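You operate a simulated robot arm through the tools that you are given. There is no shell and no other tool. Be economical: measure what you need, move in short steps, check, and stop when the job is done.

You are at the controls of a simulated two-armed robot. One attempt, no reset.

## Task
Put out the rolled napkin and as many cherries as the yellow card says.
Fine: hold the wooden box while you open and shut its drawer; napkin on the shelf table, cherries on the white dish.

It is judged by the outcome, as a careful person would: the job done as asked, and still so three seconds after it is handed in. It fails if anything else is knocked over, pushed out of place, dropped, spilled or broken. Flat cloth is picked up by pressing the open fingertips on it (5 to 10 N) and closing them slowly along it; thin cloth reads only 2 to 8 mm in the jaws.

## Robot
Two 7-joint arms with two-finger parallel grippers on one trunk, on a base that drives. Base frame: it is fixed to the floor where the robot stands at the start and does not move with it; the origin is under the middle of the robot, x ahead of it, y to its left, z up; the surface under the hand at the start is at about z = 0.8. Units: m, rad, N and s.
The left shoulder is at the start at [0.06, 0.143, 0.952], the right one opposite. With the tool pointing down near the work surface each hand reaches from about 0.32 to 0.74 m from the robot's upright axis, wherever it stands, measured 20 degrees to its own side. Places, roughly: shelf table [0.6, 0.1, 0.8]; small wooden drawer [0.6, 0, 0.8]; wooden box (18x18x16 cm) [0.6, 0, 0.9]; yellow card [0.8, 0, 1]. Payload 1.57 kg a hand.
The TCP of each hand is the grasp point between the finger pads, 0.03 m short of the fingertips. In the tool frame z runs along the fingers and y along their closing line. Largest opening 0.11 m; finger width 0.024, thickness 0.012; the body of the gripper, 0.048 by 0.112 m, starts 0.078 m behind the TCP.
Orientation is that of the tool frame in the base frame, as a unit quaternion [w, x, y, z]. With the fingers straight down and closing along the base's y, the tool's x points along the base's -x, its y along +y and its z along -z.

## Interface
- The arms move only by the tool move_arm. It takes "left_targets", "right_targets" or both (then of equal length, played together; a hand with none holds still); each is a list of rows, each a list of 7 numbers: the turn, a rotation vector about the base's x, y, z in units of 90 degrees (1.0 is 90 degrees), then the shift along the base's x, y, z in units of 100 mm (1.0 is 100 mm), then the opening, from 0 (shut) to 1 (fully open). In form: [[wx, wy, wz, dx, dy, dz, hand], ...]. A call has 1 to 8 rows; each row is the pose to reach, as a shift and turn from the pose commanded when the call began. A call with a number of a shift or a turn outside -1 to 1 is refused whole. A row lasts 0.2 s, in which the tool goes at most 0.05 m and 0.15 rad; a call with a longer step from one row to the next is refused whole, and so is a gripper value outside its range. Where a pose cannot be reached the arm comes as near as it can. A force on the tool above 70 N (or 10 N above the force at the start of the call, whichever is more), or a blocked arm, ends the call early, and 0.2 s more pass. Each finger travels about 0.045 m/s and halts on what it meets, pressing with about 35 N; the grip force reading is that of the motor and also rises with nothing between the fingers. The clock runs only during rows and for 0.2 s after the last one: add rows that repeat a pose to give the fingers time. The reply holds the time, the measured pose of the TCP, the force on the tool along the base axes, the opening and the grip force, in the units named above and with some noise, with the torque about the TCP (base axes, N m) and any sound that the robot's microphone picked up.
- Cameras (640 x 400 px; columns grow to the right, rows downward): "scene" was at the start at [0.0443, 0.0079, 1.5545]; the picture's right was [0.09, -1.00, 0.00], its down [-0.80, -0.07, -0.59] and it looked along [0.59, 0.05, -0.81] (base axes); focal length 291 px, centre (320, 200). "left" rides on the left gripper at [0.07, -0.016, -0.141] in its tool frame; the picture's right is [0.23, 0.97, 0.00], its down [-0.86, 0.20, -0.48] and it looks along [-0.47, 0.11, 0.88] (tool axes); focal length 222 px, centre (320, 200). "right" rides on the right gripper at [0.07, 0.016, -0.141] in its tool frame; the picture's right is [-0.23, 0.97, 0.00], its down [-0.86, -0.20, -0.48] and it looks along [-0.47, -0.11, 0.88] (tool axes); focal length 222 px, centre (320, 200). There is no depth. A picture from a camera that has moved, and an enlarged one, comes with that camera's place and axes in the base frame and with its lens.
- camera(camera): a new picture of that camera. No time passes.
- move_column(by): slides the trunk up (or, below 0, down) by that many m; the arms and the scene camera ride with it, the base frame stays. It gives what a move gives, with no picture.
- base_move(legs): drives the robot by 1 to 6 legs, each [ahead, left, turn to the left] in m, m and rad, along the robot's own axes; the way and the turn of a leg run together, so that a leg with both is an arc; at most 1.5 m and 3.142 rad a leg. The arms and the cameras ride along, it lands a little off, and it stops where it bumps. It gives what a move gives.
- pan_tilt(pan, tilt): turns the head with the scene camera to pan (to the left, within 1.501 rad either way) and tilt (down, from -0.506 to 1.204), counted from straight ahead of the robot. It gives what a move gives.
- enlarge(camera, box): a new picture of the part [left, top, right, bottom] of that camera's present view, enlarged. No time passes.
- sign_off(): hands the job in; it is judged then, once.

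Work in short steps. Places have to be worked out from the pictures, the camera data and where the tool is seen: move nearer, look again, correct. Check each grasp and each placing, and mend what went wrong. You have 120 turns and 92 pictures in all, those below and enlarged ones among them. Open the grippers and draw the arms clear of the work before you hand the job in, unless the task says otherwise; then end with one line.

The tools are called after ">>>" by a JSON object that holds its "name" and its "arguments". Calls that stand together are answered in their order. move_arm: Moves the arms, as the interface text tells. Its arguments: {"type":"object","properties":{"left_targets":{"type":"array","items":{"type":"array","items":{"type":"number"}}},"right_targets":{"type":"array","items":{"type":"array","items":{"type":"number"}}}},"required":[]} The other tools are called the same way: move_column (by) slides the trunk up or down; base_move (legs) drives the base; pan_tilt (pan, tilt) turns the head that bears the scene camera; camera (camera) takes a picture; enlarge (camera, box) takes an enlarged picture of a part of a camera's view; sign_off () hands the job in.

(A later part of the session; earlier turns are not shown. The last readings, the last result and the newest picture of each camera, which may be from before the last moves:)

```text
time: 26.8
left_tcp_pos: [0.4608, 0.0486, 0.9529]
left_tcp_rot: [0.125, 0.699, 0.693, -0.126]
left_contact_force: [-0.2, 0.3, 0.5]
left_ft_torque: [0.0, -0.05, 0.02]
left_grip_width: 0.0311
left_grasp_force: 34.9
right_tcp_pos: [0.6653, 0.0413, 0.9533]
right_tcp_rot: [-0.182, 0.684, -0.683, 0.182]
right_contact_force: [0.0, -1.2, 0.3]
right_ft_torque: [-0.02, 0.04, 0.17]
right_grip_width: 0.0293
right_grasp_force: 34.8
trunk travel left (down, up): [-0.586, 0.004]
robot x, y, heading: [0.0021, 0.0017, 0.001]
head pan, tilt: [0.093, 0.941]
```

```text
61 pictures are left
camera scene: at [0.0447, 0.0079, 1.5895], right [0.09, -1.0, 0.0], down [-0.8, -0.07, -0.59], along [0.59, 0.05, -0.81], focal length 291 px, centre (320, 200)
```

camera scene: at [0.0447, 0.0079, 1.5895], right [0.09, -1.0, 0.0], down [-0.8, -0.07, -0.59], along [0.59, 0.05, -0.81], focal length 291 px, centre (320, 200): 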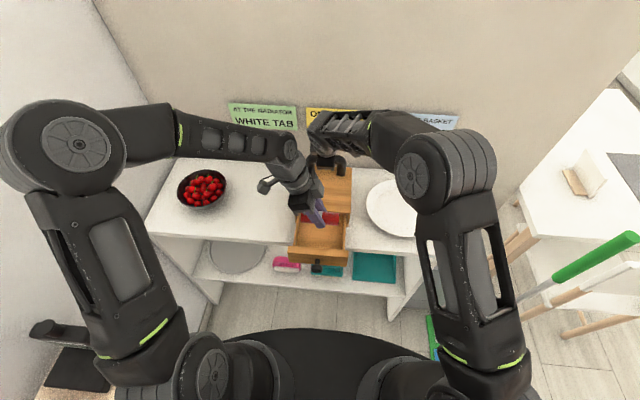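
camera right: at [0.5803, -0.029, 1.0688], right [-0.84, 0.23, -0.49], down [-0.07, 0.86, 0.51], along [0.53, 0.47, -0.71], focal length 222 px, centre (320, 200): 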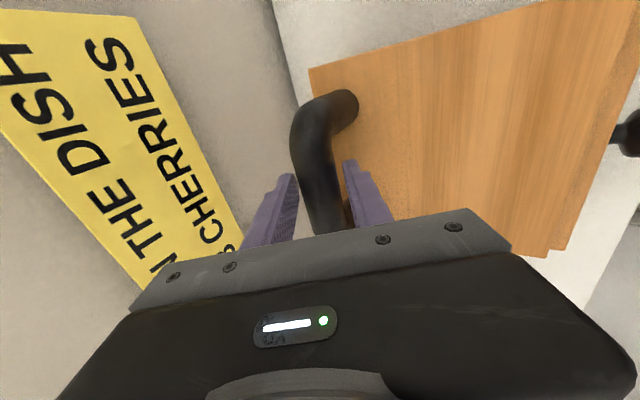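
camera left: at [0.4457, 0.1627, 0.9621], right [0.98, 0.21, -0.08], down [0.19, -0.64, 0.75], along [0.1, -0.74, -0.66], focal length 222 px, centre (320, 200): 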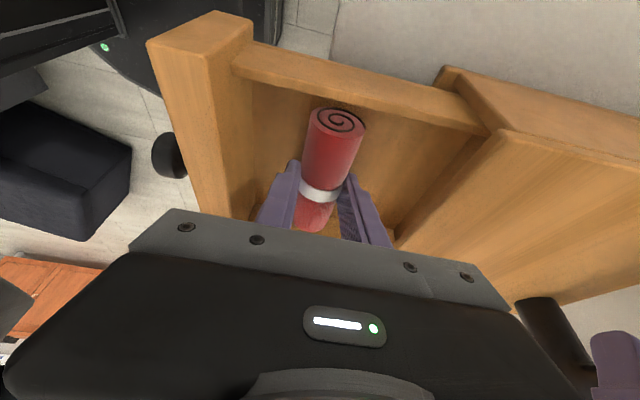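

The napkin is lifted. I carry it left to the free spot between the box and the bowl, about (0.56, 0.25).

>>> {"name": "move_arm", "arguments": {"left_targets": [[0, 0, 0, 0, 0.3, 0, 0.1], [0, 0, 0, 0.05, 0.65, 0, 0.1], [0, 0, 0, 0.2, 1.0, 0, 0.1]]}}

>>> {"name": "move_arm", "arguments": {"left_targets": [[0, 0, 0, 0.3, 0.35, 0, 0.1], [0, 0, 0, 0.55, 0.7, 0, 0.1], [0, 0, 0, 0.8, 1.0, 0, 0.1], [0, 0, 0, 0.8, 1.0, -0.4, 0.1], [0, 0, 0, 0.8, 1.0, -0.8, 0.1], [0, 0, 0, 0.8, 1.0, -0.8, 0.1]]}}

>>> {"name": "camera", "arguments": {"camera": "left"}}

>>> {"name": "enlarge", "arguments": {"camera": "scene", "box": [170, 130, 350, 270]}}

```text
time: 27.6
left_tcp_pos: [0.4797, 0.1494, 0.9545]
left_tcp_rot: [0.125, 0.699, 0.693, -0.125]
left_contact_force: [-0.6, -0.2, -0.3]
left_ft_torque: [0.01, 0.02, -0.01]
left_grip_width: 0.0312
left_grasp_force: 35.0
right_tcp_pos: [0.6655, 0.0417, 0.9545]
right_tcp_rot: [-0.182, 0.684, -0.683, 0.182]
right_contact_force: [0.2, -0.2, 0.5]
right_ft_torque: [0.16, -0.15, 0.04]
right_grip_width: 0.0294
right_grasp_force: 35.0
trunk travel left (down, up): [-0.586, 0.004]
robot x, y, heading: [-0.0011, -0.0032, -0.004]
head pan, tilt: [0.093, 0.941]
```

```text
time: 29.0
left_tcp_pos: [0.5614, 0.2482, 0.8718]
left_tcp_rot: [0.125, 0.699, 0.693, -0.124]
left_contact_force: [0.0, -0.1, 0.1]
left_ft_torque: [0.01, -0.02, -0.02]
left_grip_width: 0.0312
left_grasp_force: 35.2
right_tcp_pos: [0.6651, 0.0413, 0.9524]
right_tcp_rot: [-0.182, 0.684, -0.683, 0.182]
right_contact_force: [0.0, -0.3, 0.6]
right_ft_torque: [-0.25, -0.07, -0.03]
right_grip_width: 0.0293
right_grasp_force: 35.6
trunk travel left (down, up): [-0.586, 0.004]
robot x, y, heading: [0.0022, -0.0003, -0.001]
head pan, tilt: [0.093, 0.941]
```

```text
60 pictures are left
camera left: at [0.5459, 0.3627, 0.9821], right [0.98, 0.21, -0.08], down [0.19, -0.64, 0.75], along [0.1, -0.74, -0.66], focal length 222 px, centre (320, 200)
```

left: 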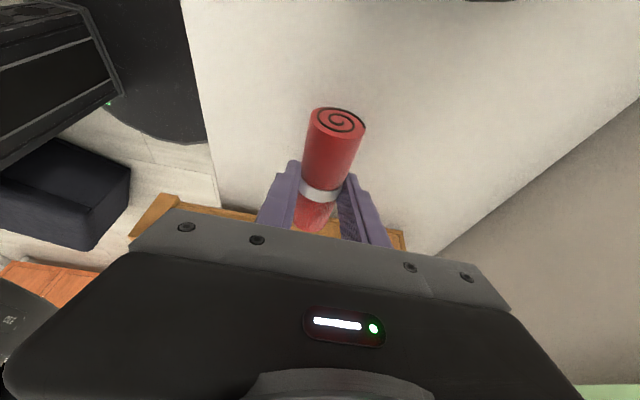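

```text
2.86 times, centred on (260, 200) of scene
camera zoom: at [0.0447, 0.0081, 1.5894], right [0.09, -1.0, 0.0], down [-0.8, -0.07, -0.59], along [0.59, 0.05, -0.81], focal length 830 px, centre (491, 200)
```

zoom: 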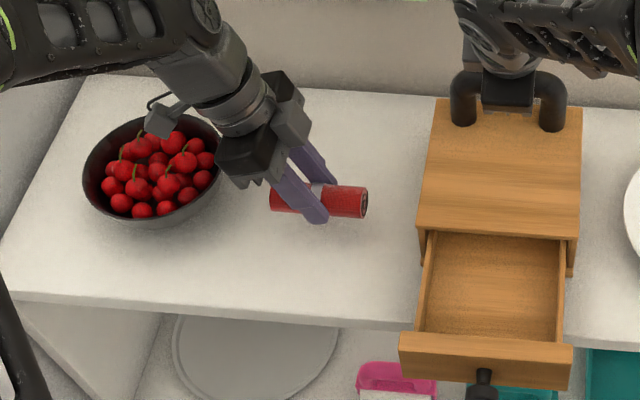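

I'm over clear table, with the drawer empty. I lower in small steps and watch for contact.

>>> {"name": "move_arm", "arguments": {"left_targets": [[0, 0, 0, 0, 0, -0.12, 0.1], [0, 0, 0, 0, 0, -0.2, 0.1], [0, 0, 0, 0, 0, -0.26, 0.1], [0, 0, 0, 0, 0, -0.3, 0.1]]}}

```text
time: 30.0
left_tcp_pos: [0.5604, 0.2485, 0.8433]
left_tcp_rot: [0.125, 0.699, 0.693, -0.125]
left_contact_force: [0.5, -0.4, -0.3]
left_ft_torque: [0.0, 0.01, 0.0]
left_grip_width: 0.0311
left_grasp_force: 34.5
right_tcp_pos: [0.6646, 0.0413, 0.9541]
right_tcp_rot: [-0.183, 0.684, -0.682, 0.182]
right_contact_force: [0.3, 0.4, -0.8]
right_ft_torque: [-0.19, -0.02, -0.04]
right_grip_width: 0.0294
right_grasp_force: 35.1
trunk travel left (down, up): [-0.586, 0.004]
robot x, y, heading: [0.0007, 0.0006, -0.002]
head pan, tilt: [0.093, 0.941]
```

No contact yet; I keep lowering.

>>> {"name": "move_arm", "arguments": {"left_targets": [[0, 0, 0, 0, 0, -0.03, 0.1], [0, 0, 0, 0, 0, -0.06, 0.1], [0, 0, 0, 0, 0, -0.06, 0.1]]}}

>>> {"name": "enlarge", "arguments": {"camera": "left", "box": [220, 80, 440, 260]}}

```text
time: 30.8
left_tcp_pos: [0.5618, 0.2485, 0.8372]
left_tcp_rot: [0.125, 0.699, 0.693, -0.124]
left_contact_force: [0.2, 0.0, -0.5]
left_ft_torque: [-0.02, -0.01, -0.02]
left_grip_width: 0.0311
left_grasp_force: 35.2
right_tcp_pos: [0.6663, 0.0419, 0.9534]
right_tcp_rot: [-0.183, 0.684, -0.683, 0.182]
right_contact_force: [0.3, -0.1, -0.5]
right_ft_torque: [-0.13, 0.01, 0.03]
right_grip_width: 0.0296
right_grasp_force: 35.4
trunk travel left (down, up): [-0.586, 0.004]
robot x, y, heading: [0.0021, -0.0001, -0.005]
head pan, tilt: [0.093, 0.941]
```

```text
2.22 times, centred on (330, 170) of left
camera zoom: at [0.5456, 0.3626, 0.9468], right [0.98, 0.21, -0.08], down [0.19, -0.64, 0.75], along [0.1, -0.74, -0.66], focal length 494 px, centre (298, 267)
```

zoom: 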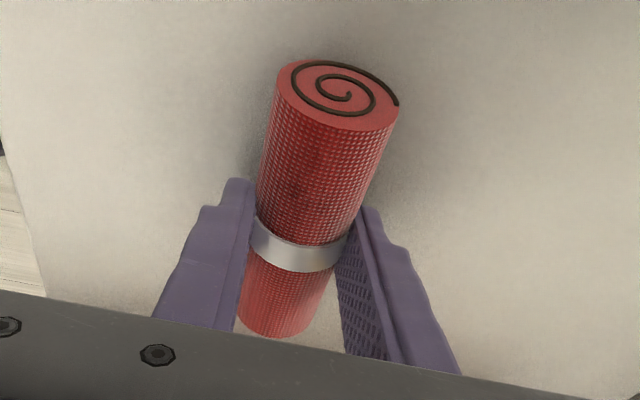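

It's close to the surface but not touching. I lower a few more millimetres.

>>> {"name": "move_arm", "arguments": {"left_targets": [[0, 0, 0, 0, 0, -0.02, 0.1], [0, 0, 0, 0, 0, -0.035, 0.1], [0, 0, 0, 0, 0, -0.05, 0.1], [0, 0, 0, 0, 0, -0.05, 0.1]]}}

```text
time: 31.8
left_tcp_pos: [0.5614, 0.2477, 0.8359]
left_tcp_rot: [0.126, 0.699, 0.694, -0.122]
left_contact_force: [-3.5, 2.6, 24.7]
left_ft_torque: [-0.1, 0.16, -0.03]
left_grip_width: 0.0314
left_grasp_force: 35.1
right_tcp_pos: [0.6642, 0.0416, 0.9545]
right_tcp_rot: [-0.183, 0.684, -0.682, 0.183]
right_contact_force: [0.4, 0.3, 0.0]
right_ft_torque: [-0.19, -0.24, -0.04]
right_grip_width: 0.0296
right_grasp_force: 34.7
trunk travel left (down, up): [-0.586, 0.004]
robot x, y, heading: [0.0009, 0.0003, -0.001]
head pan, tilt: [0.093, 0.941]
```

It's down, with 25 N of contact. I ease up 3 mm, open, and withdraw along the tool axis.

>>> {"name": "move_arm", "arguments": {"left_targets": [[0, 0, 0, 0, 0, 0.03, 0.1], [0, 0, 0, 0, 0, 0.03, 0.25], [0, 0, 0, 0, 0, 0.03, 0.35], [0, 0, 0, 0, 0, 0.03, 0.45], [0, 0, 0, 0, 0, 0.03, 0.55], [0, 0, 0, 0, 0.1, 0.3, 0.55], [0, 0, 0, 0, 0.22, 0.6, 0.55], [0, 0, 0, 0, 0.36, 1.0, 0.55]]}}

>>> {"name": "enlarge", "arguments": {"camera": "scene", "box": [170, 130, 350, 270]}}

```text
time: 33.6
left_tcp_pos: [0.561, 0.2848, 0.9325]
left_tcp_rot: [0.125, 0.698, 0.694, -0.124]
left_contact_force: [-0.2, 0.2, 1.0]
left_ft_torque: [0.02, -0.02, -0.01]
left_grip_width: 0.0605
left_grasp_force: 0.1
right_tcp_pos: [0.6649, 0.0416, 0.9527]
right_tcp_rot: [-0.182, 0.683, -0.683, 0.183]
right_contact_force: [-2.1, -0.9, -0.4]
right_ft_torque: [0.21, 0.42, 0.35]
right_grip_width: 0.0293
right_grasp_force: 35.4
trunk travel left (down, up): [-0.586, 0.004]
robot x, y, heading: [0.0009, -0.0007, 0.001]
head pan, tilt: [0.093, 0.941]
```

```text
2.86 times, centred on (260, 200) of scene
camera zoom: at [0.0442, 0.0079, 1.5894], right [0.09, -1.0, 0.0], down [-0.8, -0.07, -0.59], along [0.59, 0.05, -0.81], focal length 830 px, centre (491, 200)
```

zoom: 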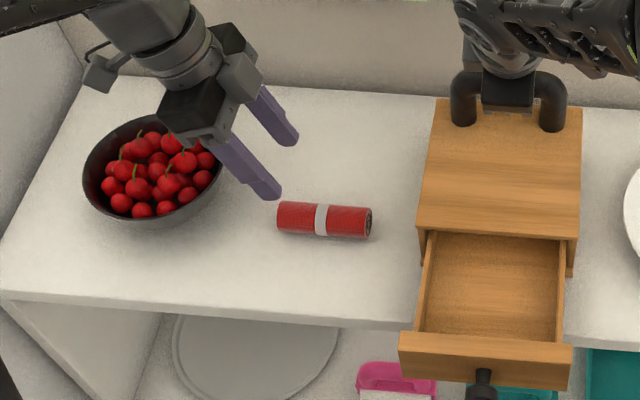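

The napkin rests on the table by itself. Next I shut the drawer: I close the left fingers and carry them round in front of the drawer's front panel, left of the knob.

>>> {"name": "move_arm", "arguments": {"left_targets": [[0, 0, 0, -0.2, -0.1, 0.2, 0.4], [0, 0, 0, -0.45, -0.35, 0.3, 0.2], [0, 0, 0, -0.7, -0.6, 0.3, 0], [0, 0, 0, -1.0, -0.9, 0.3, 0], [0, 0, 0, -1.0, -0.9, 0.3, 0]]}}

>>> {"name": "move_arm", "arguments": {"left_targets": [[0, 0, 0, -0.3, -0.3, 0, 0], [0, 0, 0, -0.6, -0.6, 0, 0], [0, 0, 0, -0.85, -0.85, 0, 0], [0, 0, 0, -1.0, -0.95, 0, 0], [0, 0, 0, -1.0, -0.95, 0, 0]]}}

>>> {"name": "camera", "arguments": {"camera": "scene"}}

```text
time: 34.8
left_tcp_pos: [0.4609, 0.1947, 0.963]
left_tcp_rot: [0.125, 0.699, 0.693, -0.125]
left_contact_force: [0.0, 0.4, 0.0]
left_ft_torque: [0.0, 0.04, 0.01]
left_grip_width: 0.0
left_grasp_force: 21.2
right_tcp_pos: [0.664, 0.0415, 0.9531]
right_tcp_rot: [-0.184, 0.684, -0.682, 0.182]
right_contact_force: [0.4, 0.5, -0.3]
right_ft_torque: [-0.18, -0.07, -0.09]
right_grip_width: 0.0294
right_grasp_force: 34.7
trunk travel left (down, up): [-0.586, 0.004]
robot x, y, heading: [0.0014, -0.003, 0.0]
head pan, tilt: [0.093, 0.941]
```

```text
time: 36.0
left_tcp_pos: [0.3626, 0.1002, 0.9624]
left_tcp_rot: [0.125, 0.698, 0.694, -0.124]
left_contact_force: [-0.4, 0.9, -0.1]
left_ft_torque: [-0.03, -0.01, -0.01]
left_grip_width: 0.0
left_grasp_force: 21.7
right_tcp_pos: [0.6647, 0.0409, 0.953]
right_tcp_rot: [-0.183, 0.683, -0.683, 0.183]
right_contact_force: [-0.1, -0.5, 0.6]
right_ft_torque: [-0.03, 0.08, 0.09]
right_grip_width: 0.0294
right_grasp_force: 35.1
trunk travel left (down, up): [-0.586, 0.004]
robot x, y, heading: [0.0003, 0.004, 0.0]
head pan, tilt: [0.093, 0.941]
```

```text
56 pictures are left
camera scene: at [0.0446, 0.008, 1.5895], right [0.09, -1.0, 0.0], down [-0.8, -0.07, -0.59], along [0.59, 0.05, -0.81], focal length 291 px, centre (320, 200)
```

scene: 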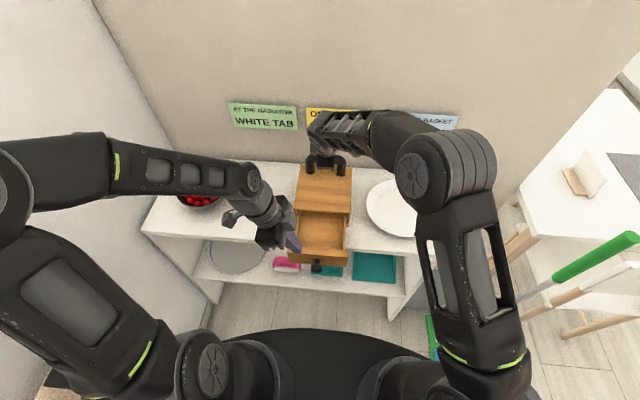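

I lower the fingertips in front of the panel and look.

>>> {"name": "move_arm", "arguments": {"left_targets": [[0, 0, 0, -0.03, 0, -0.3, 0], [0, 0, 0, -0.03, 0, -0.6, 0], [0, 0, 0, -0.03, 0, -0.92, 0], [0, 0, 0, -0.03, 0, -0.92, 0]]}}

>>> {"name": "enlarge", "arguments": {"camera": "scene", "box": [240, 180, 380, 280]}}

>>> {"name": "camera", "arguments": {"camera": "left"}}

```text
time: 37.0
left_tcp_pos: [0.3594, 0.1001, 0.8704]
left_tcp_rot: [0.125, 0.699, 0.693, -0.124]
left_contact_force: [0.4, -0.3, 0.1]
left_ft_torque: [0.0, 0.02, -0.01]
left_grip_width: 0.0
left_grasp_force: 21.4
right_tcp_pos: [0.6654, 0.0421, 0.9536]
right_tcp_rot: [-0.183, 0.683, -0.683, 0.183]
right_contact_force: [1.0, 0.6, 0.3]
right_ft_torque: [-0.1, -0.02, 0.05]
right_grip_width: 0.0291
right_grasp_force: 34.8
trunk travel left (down, up): [-0.586, 0.004]
robot x, y, heading: [-0.0021, 0.0043, -0.004]
head pan, tilt: [0.093, 0.941]
```

```text
4.00 times, centred on (310, 230) of scene
camera zoom: at [0.0446, 0.008, 1.5894], right [0.09, -1.0, 0.0], down [-0.8, -0.07, -0.59], along [0.59, 0.05, -0.81], focal length 1162 px, centre (360, 80)
```

zoom: 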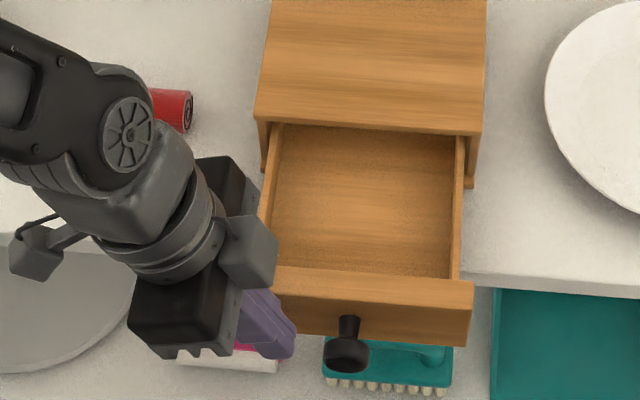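

```text
54 pictures are left
camera left: at [0.3433, 0.2135, 0.979], right [0.98, 0.21, -0.08], down [0.19, -0.64, 0.75], along [0.1, -0.74, -0.66], focal length 222 px, centre (320, 200)
```

left: 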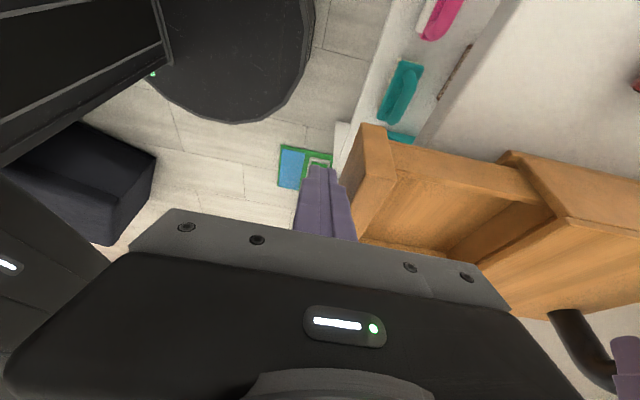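

The fingers are in front of the panel near its left end. I shift 1 cm toward the middle and push the drawer in gently.

>>> {"name": "move_arm", "arguments": {"left_targets": [[0, 0, 0, 0, -0.1, 0, 0], [0, 0, 0, 0.15, -0.1, 0, 0], [0, 0, 0, 0.3, -0.1, 0, 0], [0, 0, 0, 0.45, -0.1, 0, 0], [0, 0, 0, 0.6, -0.1, 0, 0], [0, 0, 0, 0.75, -0.1, 0, 0], [0, 0, 0, 0.9, -0.1, 0, 0]]}}

>>> {"name": "enlarge", "arguments": {"camera": "scene", "box": [240, 150, 380, 250]}}

```text
time: 38.6
left_tcp_pos: [0.4478, 0.0895, 0.8705]
left_tcp_rot: [0.125, 0.698, 0.694, -0.123]
left_contact_force: [-5.2, -0.9, 3.8]
left_ft_torque: [0.05, -0.02, 0.0]
left_grip_width: 0.0
left_grasp_force: 20.9
right_tcp_pos: [0.6655, 0.0405, 0.9557]
right_tcp_rot: [-0.183, 0.684, -0.682, 0.183]
right_contact_force: [6.5, -0.6, 2.5]
right_ft_torque: [-0.16, -0.01, -0.06]
right_grip_width: 0.0295
right_grasp_force: 35.0
trunk travel left (down, up): [-0.586, 0.004]
robot x, y, heading: [0.0002, 0.0051, 0.002]
head pan, tilt: [0.093, 0.941]
```

```text
4.00 times, centred on (310, 200) of scene
camera zoom: at [0.044, 0.0078, 1.5896], right [0.09, -1.0, 0.0], down [-0.8, -0.07, -0.59], along [0.59, 0.05, -0.81], focal length 1162 px, centre (360, 200)
```

zoom: 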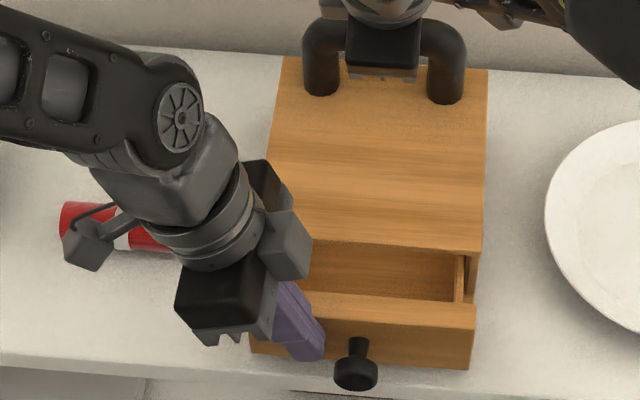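

It's closing with about 5 N. I continue to nearly shut, then a slow final push.

>>> {"name": "move_arm", "arguments": {"left_targets": [[0, 0, 0, 0.15, 0, 0, 0], [0, 0, 0, 0.3, 0, 0, 0], [0, 0, 0, 0.42, 0, 0, 0], [0, 0, 0, 0.52, 0, 0, 0], [0, 0, 0, 0.57, 0, 0, 0], [0, 0, 0, 0.57, 0, 0, 0]]}}

>>> {"name": "enlarge", "arguments": {"camera": "scene", "box": [240, 150, 380, 250]}}

```text
time: 40.0
left_tcp_pos: [0.4999, 0.0891, 0.8708]
left_tcp_rot: [0.121, 0.7, 0.693, -0.128]
left_contact_force: [-35.4, 7.1, 18.3]
left_ft_torque: [0.23, -0.33, 0.49]
left_grip_width: 0.0
left_grasp_force: 21.3
right_tcp_pos: [0.6649, 0.0387, 0.9566]
right_tcp_rot: [0.184, -0.682, 0.683, -0.186]
right_contact_force: [25.1, -6.4, 5.4]
right_ft_torque: [-0.46, -0.31, -0.8]
right_grip_width: 0.0293
right_grasp_force: 34.9
trunk travel left (down, up): [-0.586, 0.004]
robot x, y, heading: [-0.0025, -0.0006, 0.005]
head pan, tilt: [0.093, 0.941]
```

```text
4.00 times, centred on (310, 200) of scene
camera zoom: at [0.0411, 0.0076, 1.5897], right [0.09, -1.0, 0.0], down [-0.8, -0.07, -0.59], along [0.59, 0.05, -0.81], focal length 1162 px, centre (360, 200)
```

zoom: 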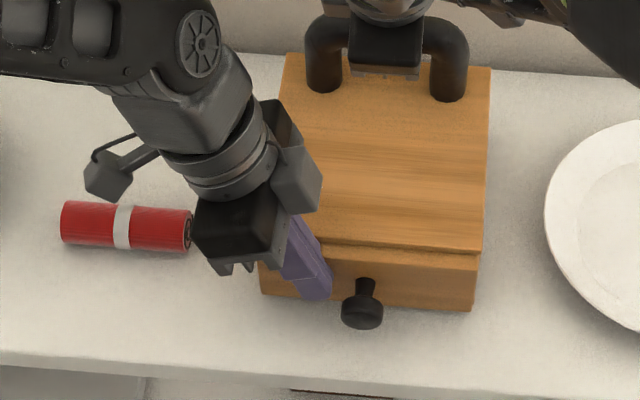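

The drawer is shut: it met a hard stop. I back the left hand off and up, and check.

>>> {"name": "move_arm", "arguments": {"left_targets": [[0, 0, 0, -0.15, 0, 0, 0], [0, 0, 0, -0.4, 0, 0, 0], [0, 0, 0, -0.5, 0.1, 0.3, 0], [0, 0, 0, -0.5, 0.4, 0.7, 0], [0, 0, 0, -0.5, 0.8, 1.0, 0]]}}

>>> {"name": "enlarge", "arguments": {"camera": "scene", "box": [250, 140, 390, 240]}}

```text
time: 41.2
left_tcp_pos: [0.4543, 0.1685, 0.9705]
left_tcp_rot: [0.125, 0.699, 0.693, -0.125]
left_contact_force: [0.0, -0.5, 0.2]
left_ft_torque: [0.01, -0.02, 0.0]
left_grip_width: 0.0
left_grasp_force: 21.3
right_tcp_pos: [0.6637, 0.0433, 0.9543]
right_tcp_rot: [-0.182, 0.684, -0.682, 0.182]
right_contact_force: [-1.2, 1.8, 2.0]
right_ft_torque: [0.71, -0.3, 0.1]
right_grip_width: 0.0298
right_grasp_force: 34.7
trunk travel left (down, up): [-0.586, 0.004]
robot x, y, heading: [-0.0014, -0.0004, -0.003]
head pan, tilt: [0.093, 0.941]
```

```text
4.00 times, centred on (320, 190) of scene
camera zoom: at [0.0431, 0.0086, 1.5894], right [0.09, -1.0, 0.0], down [-0.8, -0.08, -0.59], along [0.59, 0.05, -0.81], focal length 1162 px, centre (320, 240)
```

zoom: 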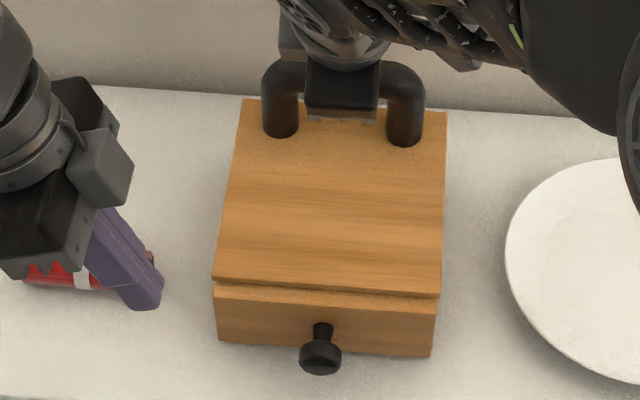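

The drawer is shut and the box is where it was. I release the handle and retreat the right hand along its tool axis.

>>> {"name": "move_arm", "arguments": {"right_targets": [[0, 0, 0, 0, 0, 0, 0.35], [0, 0, 0, 0, 0, 0, 0.55], [0, 0, 0, 0, 0, 0, 0.8], [0, 0, 0, 0, 0, 0, 0.8], [0, 0, 0, -0.2, 0, 0.34, 0.8], [0, 0, 0, -0.4, -0.05, 0.7, 0.8], [0, 0, 0, -0.55, -0.3, 1.0, 0.8], [0, 0, 0, -0.6, -0.7, 1.0, 0.8]]}}

>>> {"name": "camera", "arguments": {"camera": "scene"}}

```text
time: 43.0
left_tcp_pos: [0.4561, 0.168, 0.9715]
left_tcp_rot: [0.124, 0.699, 0.693, -0.123]
left_contact_force: [-1.2, -0.2, -0.1]
left_ft_torque: [0.01, 0.03, -0.01]
left_grip_width: 0.0
left_grasp_force: 20.6
right_tcp_pos: [0.6053, -0.031, 1.0529]
right_tcp_rot: [-0.182, 0.684, -0.683, 0.183]
right_contact_force: [0.3, -0.4, 0.5]
right_ft_torque: [0.01, -0.01, 0.03]
right_grip_width: 0.0879
right_grasp_force: 0.1
trunk travel left (down, up): [-0.586, 0.004]
robot x, y, heading: [-0.002, -0.0031, 0.004]
head pan, tilt: [0.093, 0.941]
```

```text
50 pictures are left
camera scene: at [0.0445, 0.0069, 1.5895], right [0.09, -1.0, 0.0], down [-0.8, -0.07, -0.59], along [0.59, 0.06, -0.81], focal length 291 px, centre (320, 200)
```

scene: 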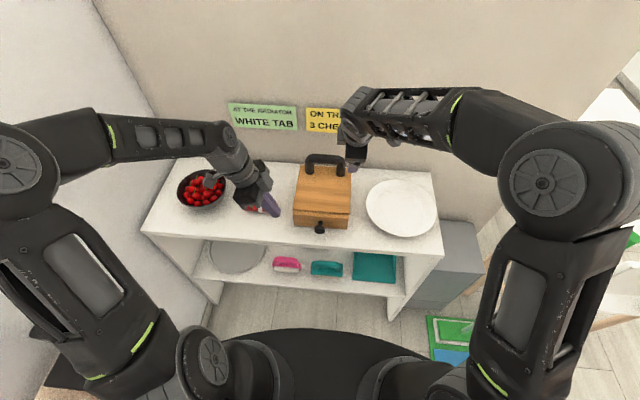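

The handle is free. I park the right hand to the right, and take the left hand back to closing along y with a 15° forward lean over the bowl for the cherries.

>>> {"name": "move_arm", "arguments": {"left_targets": [[0.004, 0.004, 0.09, -0.05, 0.05, 0.1, 0.2], [0.008, 0.008, 0.18, -0.1, 0.1, 0.2, 0.3], [0.012, 0.012, 0.27, -0.1, 0.2, 0.3, 0.4], [0.016, 0.016, 0.36, -0.1, 0.35, 0.4, 0.4], [0.02, 0.02, 0.45, 0, 0.5, 0.4, 0.4], [0.024, 0.025, 0.54, 0.1, 0.65, 0.4, 0.4], [0.028, 0.029, 0.63, 0.2, 0.8, 0.4, 0.4], [0.032, 0.033, 0.72, 0.3, 1.0, 0.4, 0.4]], "right_targets": [[0, 0, 0, -0.1, -0.1, 0.05, 0.8], [0, 0, 0, -0.2, -0.25, 0.1, 0.8], [0, 0, 0, -0.35, -0.4, 0.15, 0.8], [0, 0, 0, -0.5, -0.55, 0.2, 0.8], [0, 0, 0, -0.65, -0.7, 0.25, 0.8], [0, 0, 0, -0.8, -0.8, 0.3, 0.8], [0, 0, 0, -0.95, -0.9, 0.3, 0.8], [0, 0, 0, -1.0, -1.0, 0.3, 0.8]]}}

>>> {"name": "move_arm", "arguments": {"left_targets": [[0.003, 0.003, 0.07, 0.05, 0.2, -0.05, 0.4], [0.006, 0.006, 0.14, 0.1, 0.4, -0.1, 0.4], [0.009, 0.009, 0.21, 0.2, 0.6, -0.1, 0.4], [0.0126, 0.013, 0.284, 0.4, 0.8, -0.1, 0.4], [0.0126, 0.013, 0.284, 0.5, 0.9, -0.1, 0.4]], "right_targets": [[0, 0, 0, -0.1, -0.3, 0, 0.8], [0, 0, 0, -0.2, -0.6, 0, 0.8], [0, 0, 0, -0.3, -0.9, 0, 0.8], [0, 0, 0, -0.4, -1.0, 0, 0.8], [0, 0, 0, -0.4, -1.0, 0, 0.8]]}}

>>> {"name": "camera", "arguments": {"camera": "left"}}

>>> {"name": "camera", "arguments": {"camera": "scene"}}

```text
time: 44.8
left_tcp_pos: [0.4858, 0.2706, 1.011]
left_tcp_rot: [0.138, 0.217, 0.966, -0.039]
left_contact_force: [-0.7, 0.3, 0.4]
left_ft_torque: [-0.02, -0.02, 0.01]
left_grip_width: 0.0439
left_grasp_force: 0.0
right_tcp_pos: [0.5048, -0.1295, 1.0831]
right_tcp_rot: [-0.182, 0.684, -0.682, 0.182]
right_contact_force: [-0.5, 0.8, -0.3]
right_ft_torque: [-0.01, -0.01, 0.0]
right_grip_width: 0.0881
right_grasp_force: 0.1
trunk travel left (down, up): [-0.586, 0.004]
robot x, y, heading: [-0.0001, 0.0037, 0.004]
head pan, tilt: [0.093, 0.941]
```

```text
time: 46.0
left_tcp_pos: [0.5349, 0.3608, 1.0012]
left_tcp_rot: [0.131, 0.0, 0.991, 0.0]
left_contact_force: [0.6, 0.3, 0.1]
left_ft_torque: [0.01, 0.01, 0.02]
left_grip_width: 0.0437
left_grasp_force: 0.0
right_tcp_pos: [0.465, -0.2291, 1.0824]
right_tcp_rot: [-0.182, 0.684, -0.683, 0.183]
right_contact_force: [-0.2, -0.5, -0.1]
right_ft_torque: [0.01, 0.01, -0.02]
right_grip_width: 0.0881
right_grasp_force: 0.1
trunk travel left (down, up): [-0.586, 0.004]
robot x, y, heading: [0.0029, 0.0024, -0.004]
head pan, tilt: [0.093, 0.941]
```

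```text
49 pictures are left
camera left: at [0.4313, 0.3435, 1.1201], right [-0.22, 0.97, -0.06], down [0.7, 0.2, 0.68], along [0.68, 0.11, -0.73], focal length 222 px, centre (320, 200)
```

left: 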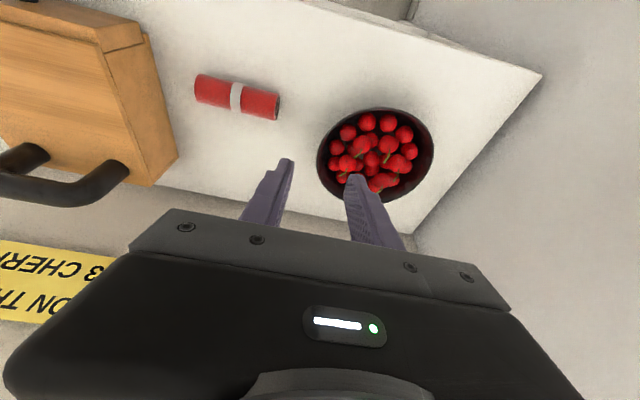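

```text
48 pictures are left
camera scene: at [0.0445, 0.008, 1.5895], right [0.09, -1.0, 0.0], down [-0.8, -0.07, -0.59], along [0.59, 0.05, -0.81], focal length 291 px, centre (320, 200)
```

scene: 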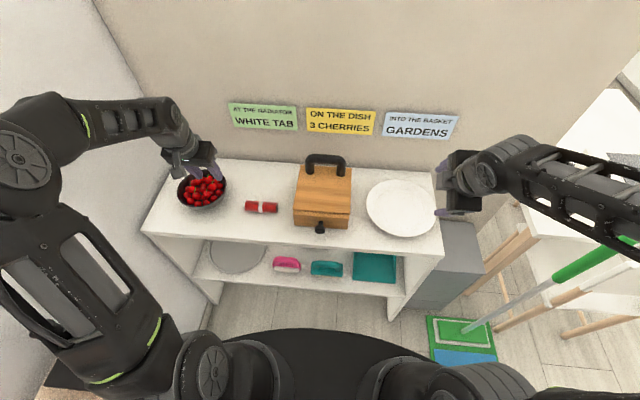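

The right arm is clear and the card still reads 3 cherries. I zoom in on the cherries from both cameras.

>>> {"name": "enlarge", "arguments": {"camera": "left", "box": [310, 95, 450, 205]}}

>>> {"name": "enlarge", "arguments": {"camera": "scene", "box": [165, 155, 245, 215]}}

```text
3.64 times, centred on (380, 150) of left
camera zoom: at [0.4313, 0.3435, 1.1201], right [-0.22, 0.97, -0.06], down [0.7, 0.2, 0.68], along [0.68, 0.11, -0.73], focal length 808 px, centre (102, 382)
```

zoom: 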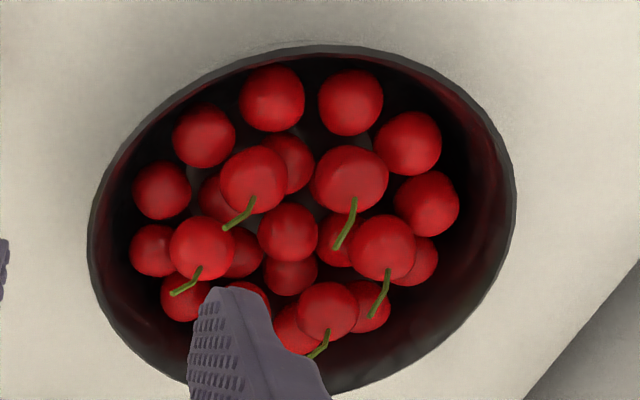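

```text
6.67 times, centred on (205, 185) of scene
camera zoom: at [0.0445, 0.008, 1.5895], right [0.09, -1.0, 0.0], down [-0.8, -0.07, -0.59], along [0.59, 0.05, -0.81], focal length 1937 px, centre (1087, 300)
```

zoom: 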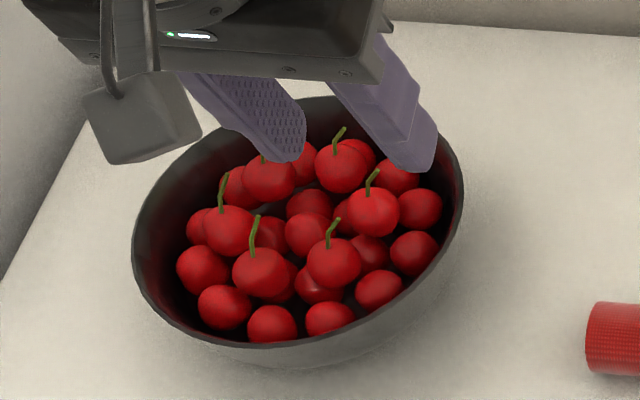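

The top-layer cherries carry stems. The one I call C, at about (0.610, 0.409, 0.837), has only lower-layer neighbours on its ±y sides, so I hover over it with about 40 mm opening.

>>> {"name": "move_arm", "arguments": {"left_targets": [[0, 0, 0, 0.2, 0.16, -0.25, 0.38], [0, 0, 0, 0.4, 0.34, -0.5, 0.38], [0, 0, 0, 0.54, 0.48, -0.84, 0.38], [0, 0, 0, 0.54, 0.48, -0.84, 0.38]]}}

>>> {"name": "enlarge", "arguments": {"camera": "left", "box": [240, 80, 420, 240]}}

>>> {"name": "enlarge", "arguments": {"camera": "scene", "box": [165, 155, 245, 215]}}

```text
time: 47.0
left_tcp_pos: [0.5891, 0.4088, 0.9188]
left_tcp_rot: [0.132, 0.0, 0.991, 0.001]
left_contact_force: [0.2, 0.2, 0.5]
left_ft_torque: [0.01, 0.0, 0.03]
left_grip_width: 0.0419
left_grasp_force: 0.0
right_tcp_pos: [0.4651, -0.2288, 1.0834]
right_tcp_rot: [-0.182, 0.684, -0.682, 0.182]
right_contact_force: [-0.4, -0.6, 0.5]
right_ft_torque: [-0.02, -0.04, -0.01]
right_grip_width: 0.0878
right_grasp_force: 0.0
trunk travel left (down, up): [-0.586, 0.004]
robot x, y, heading: [-0.0014, -0.0007, 0.004]
head pan, tilt: [0.093, 0.941]
```

```text
2.50 times, centred on (330, 160) of left
camera zoom: at [0.4845, 0.3914, 1.0369], right [-0.22, 0.97, -0.06], down [0.7, 0.2, 0.69], along [0.68, 0.11, -0.73], focal length 555 px, centre (295, 300)
```

zoom: 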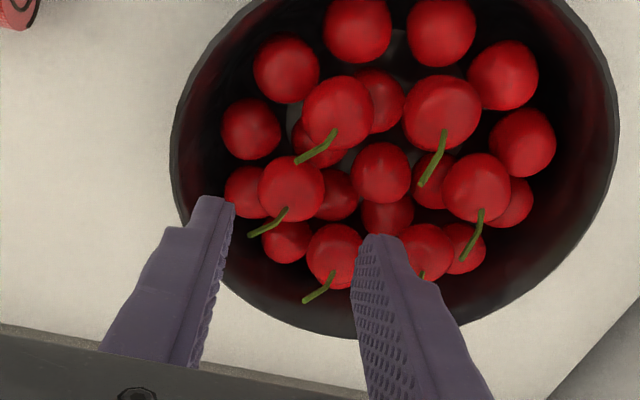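

```text
6.67 times, centred on (205, 185) of scene
camera zoom: at [0.0435, 0.0074, 1.5895], right [0.09, -1.0, 0.0], down [-0.8, -0.07, -0.59], along [0.59, 0.05, -0.81], focal length 1937 px, centre (1087, 300)
```

zoom: 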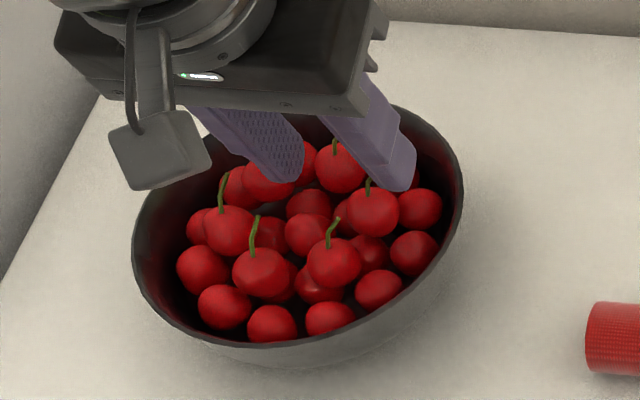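

Combining three views puts cherry C at about (0.602, 0.405, 0.850). I descend along the tool axis, stopping about 6 mm short.

>>> {"name": "move_arm", "arguments": {"left_targets": [[0, 0, 0, -0.04, -0.04, -0.08, 0.38], [0, 0, 0, 0, -0.04, -0.22, 0.38], [0, 0, 0, 0.055, -0.04, -0.42, 0.38], [0, 0, 0, 0.055, -0.04, -0.42, 0.38]]}}

>>> {"name": "enlarge", "arguments": {"camera": "left", "box": [240, 80, 420, 240]}}

>>> {"name": "enlarge", "arguments": {"camera": "scene", "box": [165, 155, 245, 215]}}

```text
time: 48.0
left_tcp_pos: [0.5922, 0.4045, 0.8777]
left_tcp_rot: [0.134, -0.001, 0.991, 0.002]
left_contact_force: [-4.5, 3.8, 20.4]
left_ft_torque: [-0.2, 0.15, -0.02]
left_grip_width: 0.0404
left_grasp_force: 0.1
right_tcp_pos: [0.463, -0.2294, 1.0826]
right_tcp_rot: [-0.182, 0.683, -0.683, 0.183]
right_contact_force: [0.8, -0.5, 0.4]
right_ft_torque: [-0.01, 0.01, -0.02]
right_grip_width: 0.0881
right_grasp_force: 0.1
trunk travel left (down, up): [-0.586, 0.004]
robot x, y, heading: [0.0014, -0.0008, -0.0]
head pan, tilt: [0.093, 0.941]
```

```text
2.50 times, centred on (330, 160) of left
camera zoom: at [0.4895, 0.3877, 0.9967], right [-0.22, 0.97, -0.06], down [0.7, 0.2, 0.69], along [0.68, 0.11, -0.72], focal length 555 px, centre (295, 300)
```

zoom: 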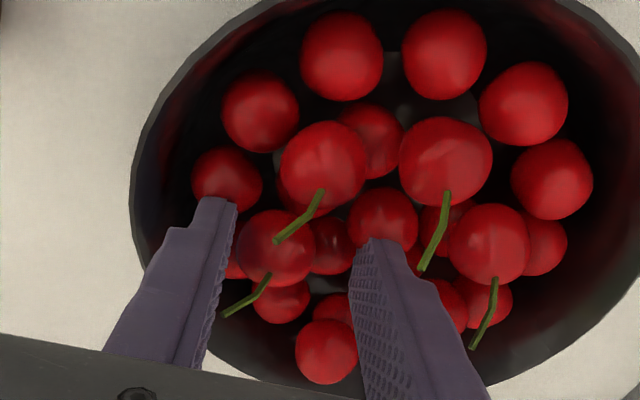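

```text
6.67 times, centred on (205, 185) of scene
camera zoom: at [0.0415, 0.007, 1.5899], right [0.09, -1.0, 0.0], down [-0.8, -0.07, -0.59], along [0.59, 0.06, -0.81], focal length 1937 px, centre (1087, 300)
```

zoom: 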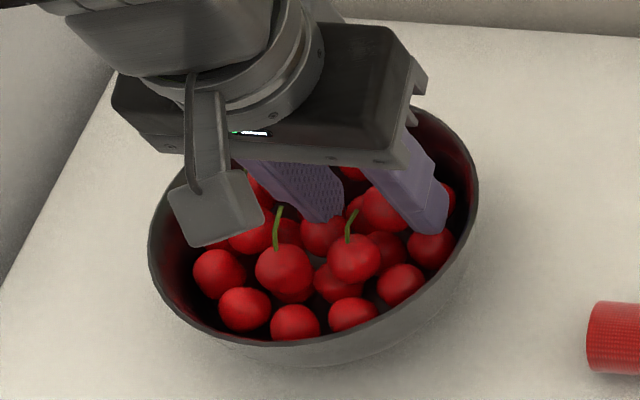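

A finger met 20 N and the bowl shifted slightly. I lift straight off and look again.

>>> {"name": "move_arm", "arguments": {"left_targets": [[0, 0, 0, -0.05, 0, 0.2, 0.38], [0, 0, 0, -0.12, 0, 0.45, 0.38], [0, 0, 0, -0.3, 0, 0.7, 0.38], [0, 0, 0, -0.6, -0.1, 0.7, 0.38], [0, 0, 0, -0.6, -0.1, 0.7, 0.38]]}}

>>> {"name": "camera", "arguments": {"camera": "left"}}

>>> {"name": "enlarge", "arguments": {"camera": "scene", "box": [165, 155, 245, 215]}}

```text
time: 49.2
left_tcp_pos: [0.5354, 0.3938, 0.9449]
left_tcp_rot: [0.131, 0.0, 0.991, 0.0]
left_contact_force: [-0.5, 0.2, -0.3]
left_ft_torque: [0.0, -0.02, -0.01]
left_grip_width: 0.0418
left_grasp_force: 0.0
right_tcp_pos: [0.4652, -0.2287, 1.0817]
right_tcp_rot: [-0.182, 0.684, -0.683, 0.182]
right_contact_force: [-0.2, 0.4, -0.2]
right_ft_torque: [-0.02, -0.04, -0.01]
right_grip_width: 0.0881
right_grasp_force: 0.0
trunk travel left (down, up): [-0.586, 0.004]
robot x, y, heading: [-0.0011, 0.0016, -0.002]
head pan, tilt: [0.093, 0.941]
```

```text
41 pictures are left
camera left: at [0.4311, 0.377, 1.064], right [-0.22, 0.97, -0.06], down [0.7, 0.2, 0.68], along [0.68, 0.11, -0.73], focal length 222 px, centre (320, 200)
```

left: 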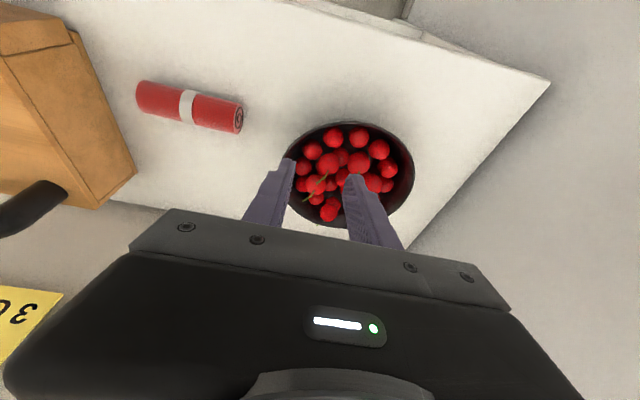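

```text
6.67 times, centred on (205, 185) of scene
camera zoom: at [0.0447, 0.008, 1.5894], right [0.09, -1.0, 0.0], down [-0.8, -0.07, -0.59], along [0.59, 0.05, -0.81], focal length 1937 px, centre (1087, 300)
```

zoom: 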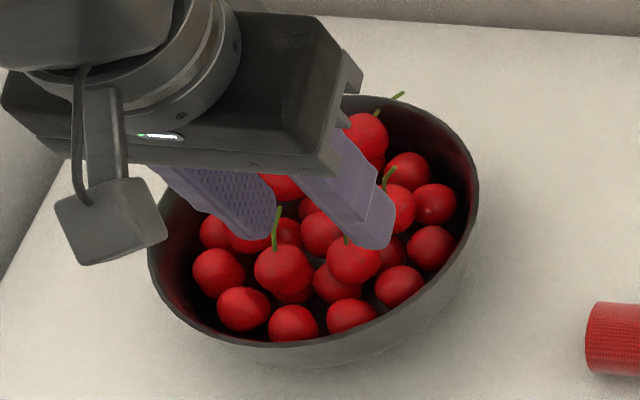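

The bowl slid about 8 mm and its contents are still in. I move the hand up and forward so the wrist camera has an unobstructed view of the pile.

>>> {"name": "move_arm", "arguments": {"left_targets": [[0, 0, 0, 0.1, 0.05, 0.3, 0.38], [0, 0, 0, 0.25, 0.1, 0.6, 0.38], [0, 0, 0, 0.4, 0.15, 0.8, 0.38], [0, 0, 0, 0.5, 0.2, 0.8, 0.38]]}}

>>> {"name": "enlarge", "arguments": {"camera": "left", "box": [250, 80, 410, 200]}}

>>> {"name": "enlarge", "arguments": {"camera": "scene", "box": [165, 155, 245, 215]}}

```text
time: 50.2
left_tcp_pos: [0.5851, 0.4146, 1.024]
left_tcp_rot: [0.132, -0.001, 0.991, 0.0]
left_contact_force: [-0.4, 0.5, -0.1]
left_ft_torque: [0.02, -0.01, 0.0]
left_grip_width: 0.0418
left_grasp_force: 0.1
right_tcp_pos: [0.4651, -0.2283, 1.0824]
right_tcp_rot: [-0.184, 0.684, -0.683, 0.182]
right_contact_force: [0.3, 0.1, -0.3]
right_ft_torque: [0.03, 0.03, 0.02]
right_grip_width: 0.0881
right_grasp_force: 0.0
trunk travel left (down, up): [-0.586, 0.004]
robot x, y, heading: [-0.0034, 0.0004, 0.0]
head pan, tilt: [0.093, 0.941]
```

```text
3.33 times, centred on (330, 140) of left
camera zoom: at [0.4812, 0.3977, 1.1441], right [-0.22, 0.97, -0.06], down [0.7, 0.2, 0.68], along [0.68, 0.11, -0.73], focal length 740 px, centre (287, 400)
```

zoom: 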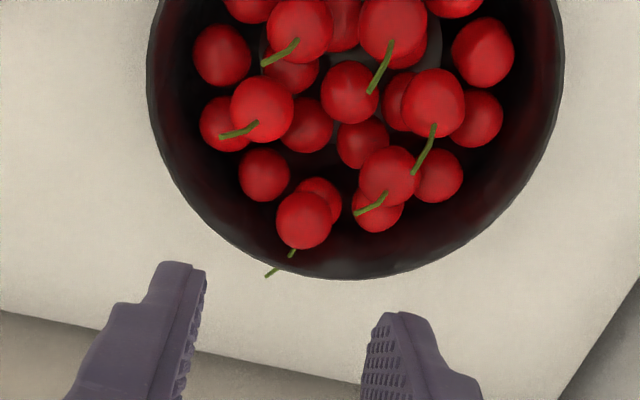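

```text
6.67 times, centred on (205, 185) of scene
camera zoom: at [0.0446, 0.0082, 1.5895], right [0.09, -1.0, 0.0], down [-0.8, -0.07, -0.59], along [0.59, 0.05, -0.81], focal length 1937 px, centre (1087, 300)
```

zoom: 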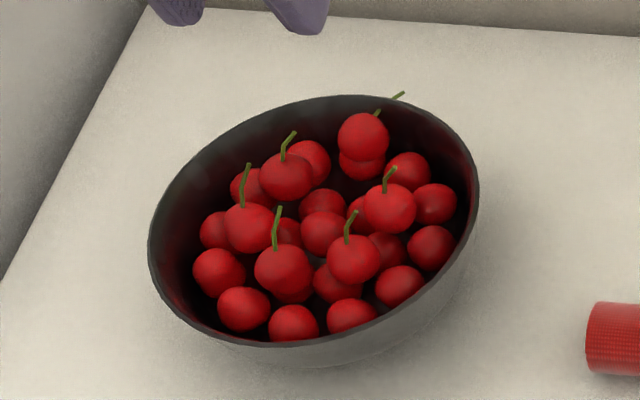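

The fresh view explains the contact: the outer finger reached the outer ring and wall. The stems stick up clear of everything. C's stem runs from its top at about (0.605, 0.394, 0.861) to (0.604, 0.385, 0.884), so I'll pick by the stem without disturbing the rest.

>>> {"name": "move_arm", "arguments": {"left_targets": [[0, 0, 0, 0, -0.1, -0.3, 0.3], [0, 0, 0, -0.02, -0.2, -0.55, 0.3], [0, 0, 0, -0.03, -0.26, -0.8, 0.3], [0, 0, 0, -0.01, -0.26, -0.9, 0.3], [0, 0, 0, -0.01, -0.26, -0.9, 0.3]]}}

>>> {"name": "enlarge", "arguments": {"camera": "left", "box": [240, 80, 420, 240]}}

>>> {"name": "enlarge", "arguments": {"camera": "scene", "box": [165, 155, 245, 215]}}

```text
time: 51.4
left_tcp_pos: [0.5838, 0.3875, 0.9345]
left_tcp_rot: [0.132, 0.0, 0.991, 0.0]
left_contact_force: [0.0, 0.4, -0.6]
left_ft_torque: [0.0, 0.0, 0.02]
left_grip_width: 0.0333
left_grasp_force: 0.2
right_tcp_pos: [0.4656, -0.2289, 1.0834]
right_tcp_rot: [-0.183, 0.684, -0.683, 0.182]
right_contact_force: [-0.2, 0.2, 0.5]
right_ft_torque: [0.01, 0.0, -0.01]
right_grip_width: 0.088
right_grasp_force: 0.1
trunk travel left (down, up): [-0.586, 0.004]
robot x, y, heading: [-0.0012, 0.0022, -0.001]
head pan, tilt: [0.093, 0.941]
```

```text
2.50 times, centred on (330, 160) of left
camera zoom: at [0.4799, 0.3708, 1.0536], right [-0.22, 0.97, -0.06], down [0.7, 0.2, 0.68], along [0.68, 0.11, -0.73], focal length 555 px, centre (295, 300)
```

zoom: 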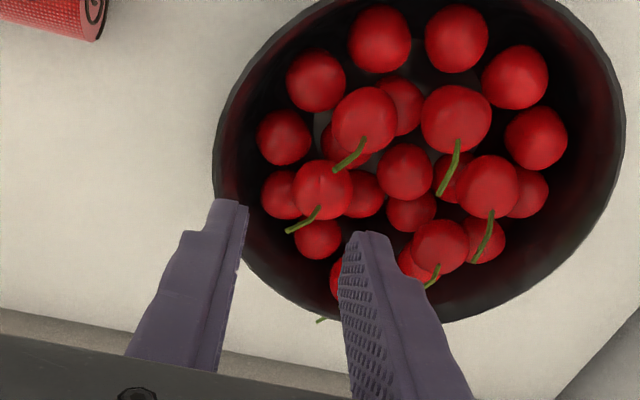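

```text
6.67 times, centred on (205, 185) of scene
camera zoom: at [0.0443, 0.0079, 1.5895], right [0.09, -1.0, 0.0], down [-0.8, -0.07, -0.59], along [0.59, 0.05, -0.81], focal length 1937 px, centre (1087, 300)
```

zoom: 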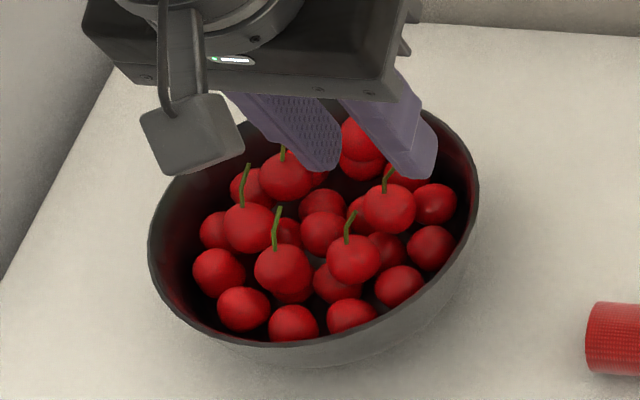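

The stem triangulates consistently, with its midpoint at (0.605, 0.391, 0.873). I descend so the tips stop at z≈0.866 just above the cherry, then close on the stem.

>>> {"name": "move_arm", "arguments": {"left_targets": [[0, 0, 0, 0.05, 0.035, -0.15, 0.3], [0, 0, 0, 0.1, 0.035, -0.28, 0.3], [0, 0, 0, 0.134, 0.035, -0.395, 0.3], [0, 0, 0, 0.134, 0.035, -0.395, 0.3]]}}

>>> {"name": "enlarge", "arguments": {"camera": "left", "box": [240, 80, 420, 240]}}

```text
time: 52.4
left_tcp_pos: [0.5972, 0.3908, 0.8965]
left_tcp_rot: [0.131, -0.001, 0.991, 0.0]
left_contact_force: [-0.4, 0.1, -0.7]
left_ft_torque: [-0.04, -0.02, 0.0]
left_grip_width: 0.033
left_grasp_force: 0.1
right_tcp_pos: [0.464, -0.2288, 1.0829]
right_tcp_rot: [-0.182, 0.684, -0.683, 0.182]
right_contact_force: [-0.5, 0.3, -0.6]
right_ft_torque: [0.04, 0.0, 0.0]
right_grip_width: 0.0879
right_grasp_force: 0.1
trunk travel left (down, up): [-0.586, 0.004]
robot x, y, heading: [0.0033, 0.0009, -0.002]
head pan, tilt: [0.093, 0.941]
```

```text
2.50 times, centred on (330, 160) of left
camera zoom: at [0.4935, 0.3743, 1.0151], right [-0.22, 0.97, -0.06], down [0.7, 0.2, 0.68], along [0.68, 0.11, -0.73], focal length 555 px, centre (295, 300)
```

zoom: 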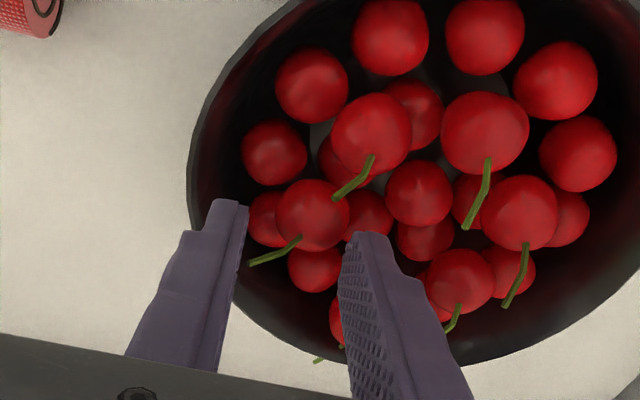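

The stem sits slightly to −y of the jaw centre. I shift 5 mm that way and close.

>>> {"name": "move_arm", "arguments": {"left_targets": [[0, 0, 0, 0, -0.05, 0, 0.3], [0, 0, 0, 0, -0.05, 0, 0.2], [0, 0, 0, 0, -0.05, 0, 0.1], [0, 0, 0, 0, -0.05, 0, 0.05], [0, 0, 0, 0, -0.05, 0, 0], [0, 0, 0, 0, -0.05, 0, 0]]}}

>>> {"name": "enlarge", "arguments": {"camera": "left", "box": [240, 80, 420, 240]}}

```text
time: 53.8
left_tcp_pos: [0.5974, 0.385, 0.8987]
left_tcp_rot: [0.135, 0.0, 0.991, 0.001]
left_contact_force: [-2.9, 0.5, 27.1]
left_ft_torque: [-0.03, 0.02, 0.0]
left_grip_width: 0.0001
left_grasp_force: 21.4
right_tcp_pos: [0.463, -0.2284, 1.0847]
right_tcp_rot: [-0.184, 0.684, -0.682, 0.182]
right_contact_force: [0.5, 0.6, -0.5]
right_ft_torque: [-0.02, 0.01, -0.01]
right_grip_width: 0.088
right_grasp_force: 0.1
trunk travel left (down, up): [-0.586, 0.004]
robot x, y, heading: [-0.0012, 0.0005, 0.002]
head pan, tilt: [0.093, 0.941]
```

```text
2.50 times, centred on (330, 160) of left
camera zoom: at [0.4928, 0.3687, 1.0177], right [-0.22, 0.97, -0.06], down [0.7, 0.2, 0.69], along [0.68, 0.11, -0.72], focal length 555 px, centre (295, 300)
```

zoom: 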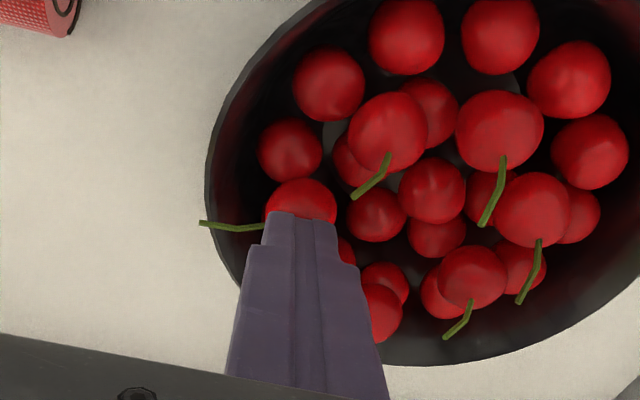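

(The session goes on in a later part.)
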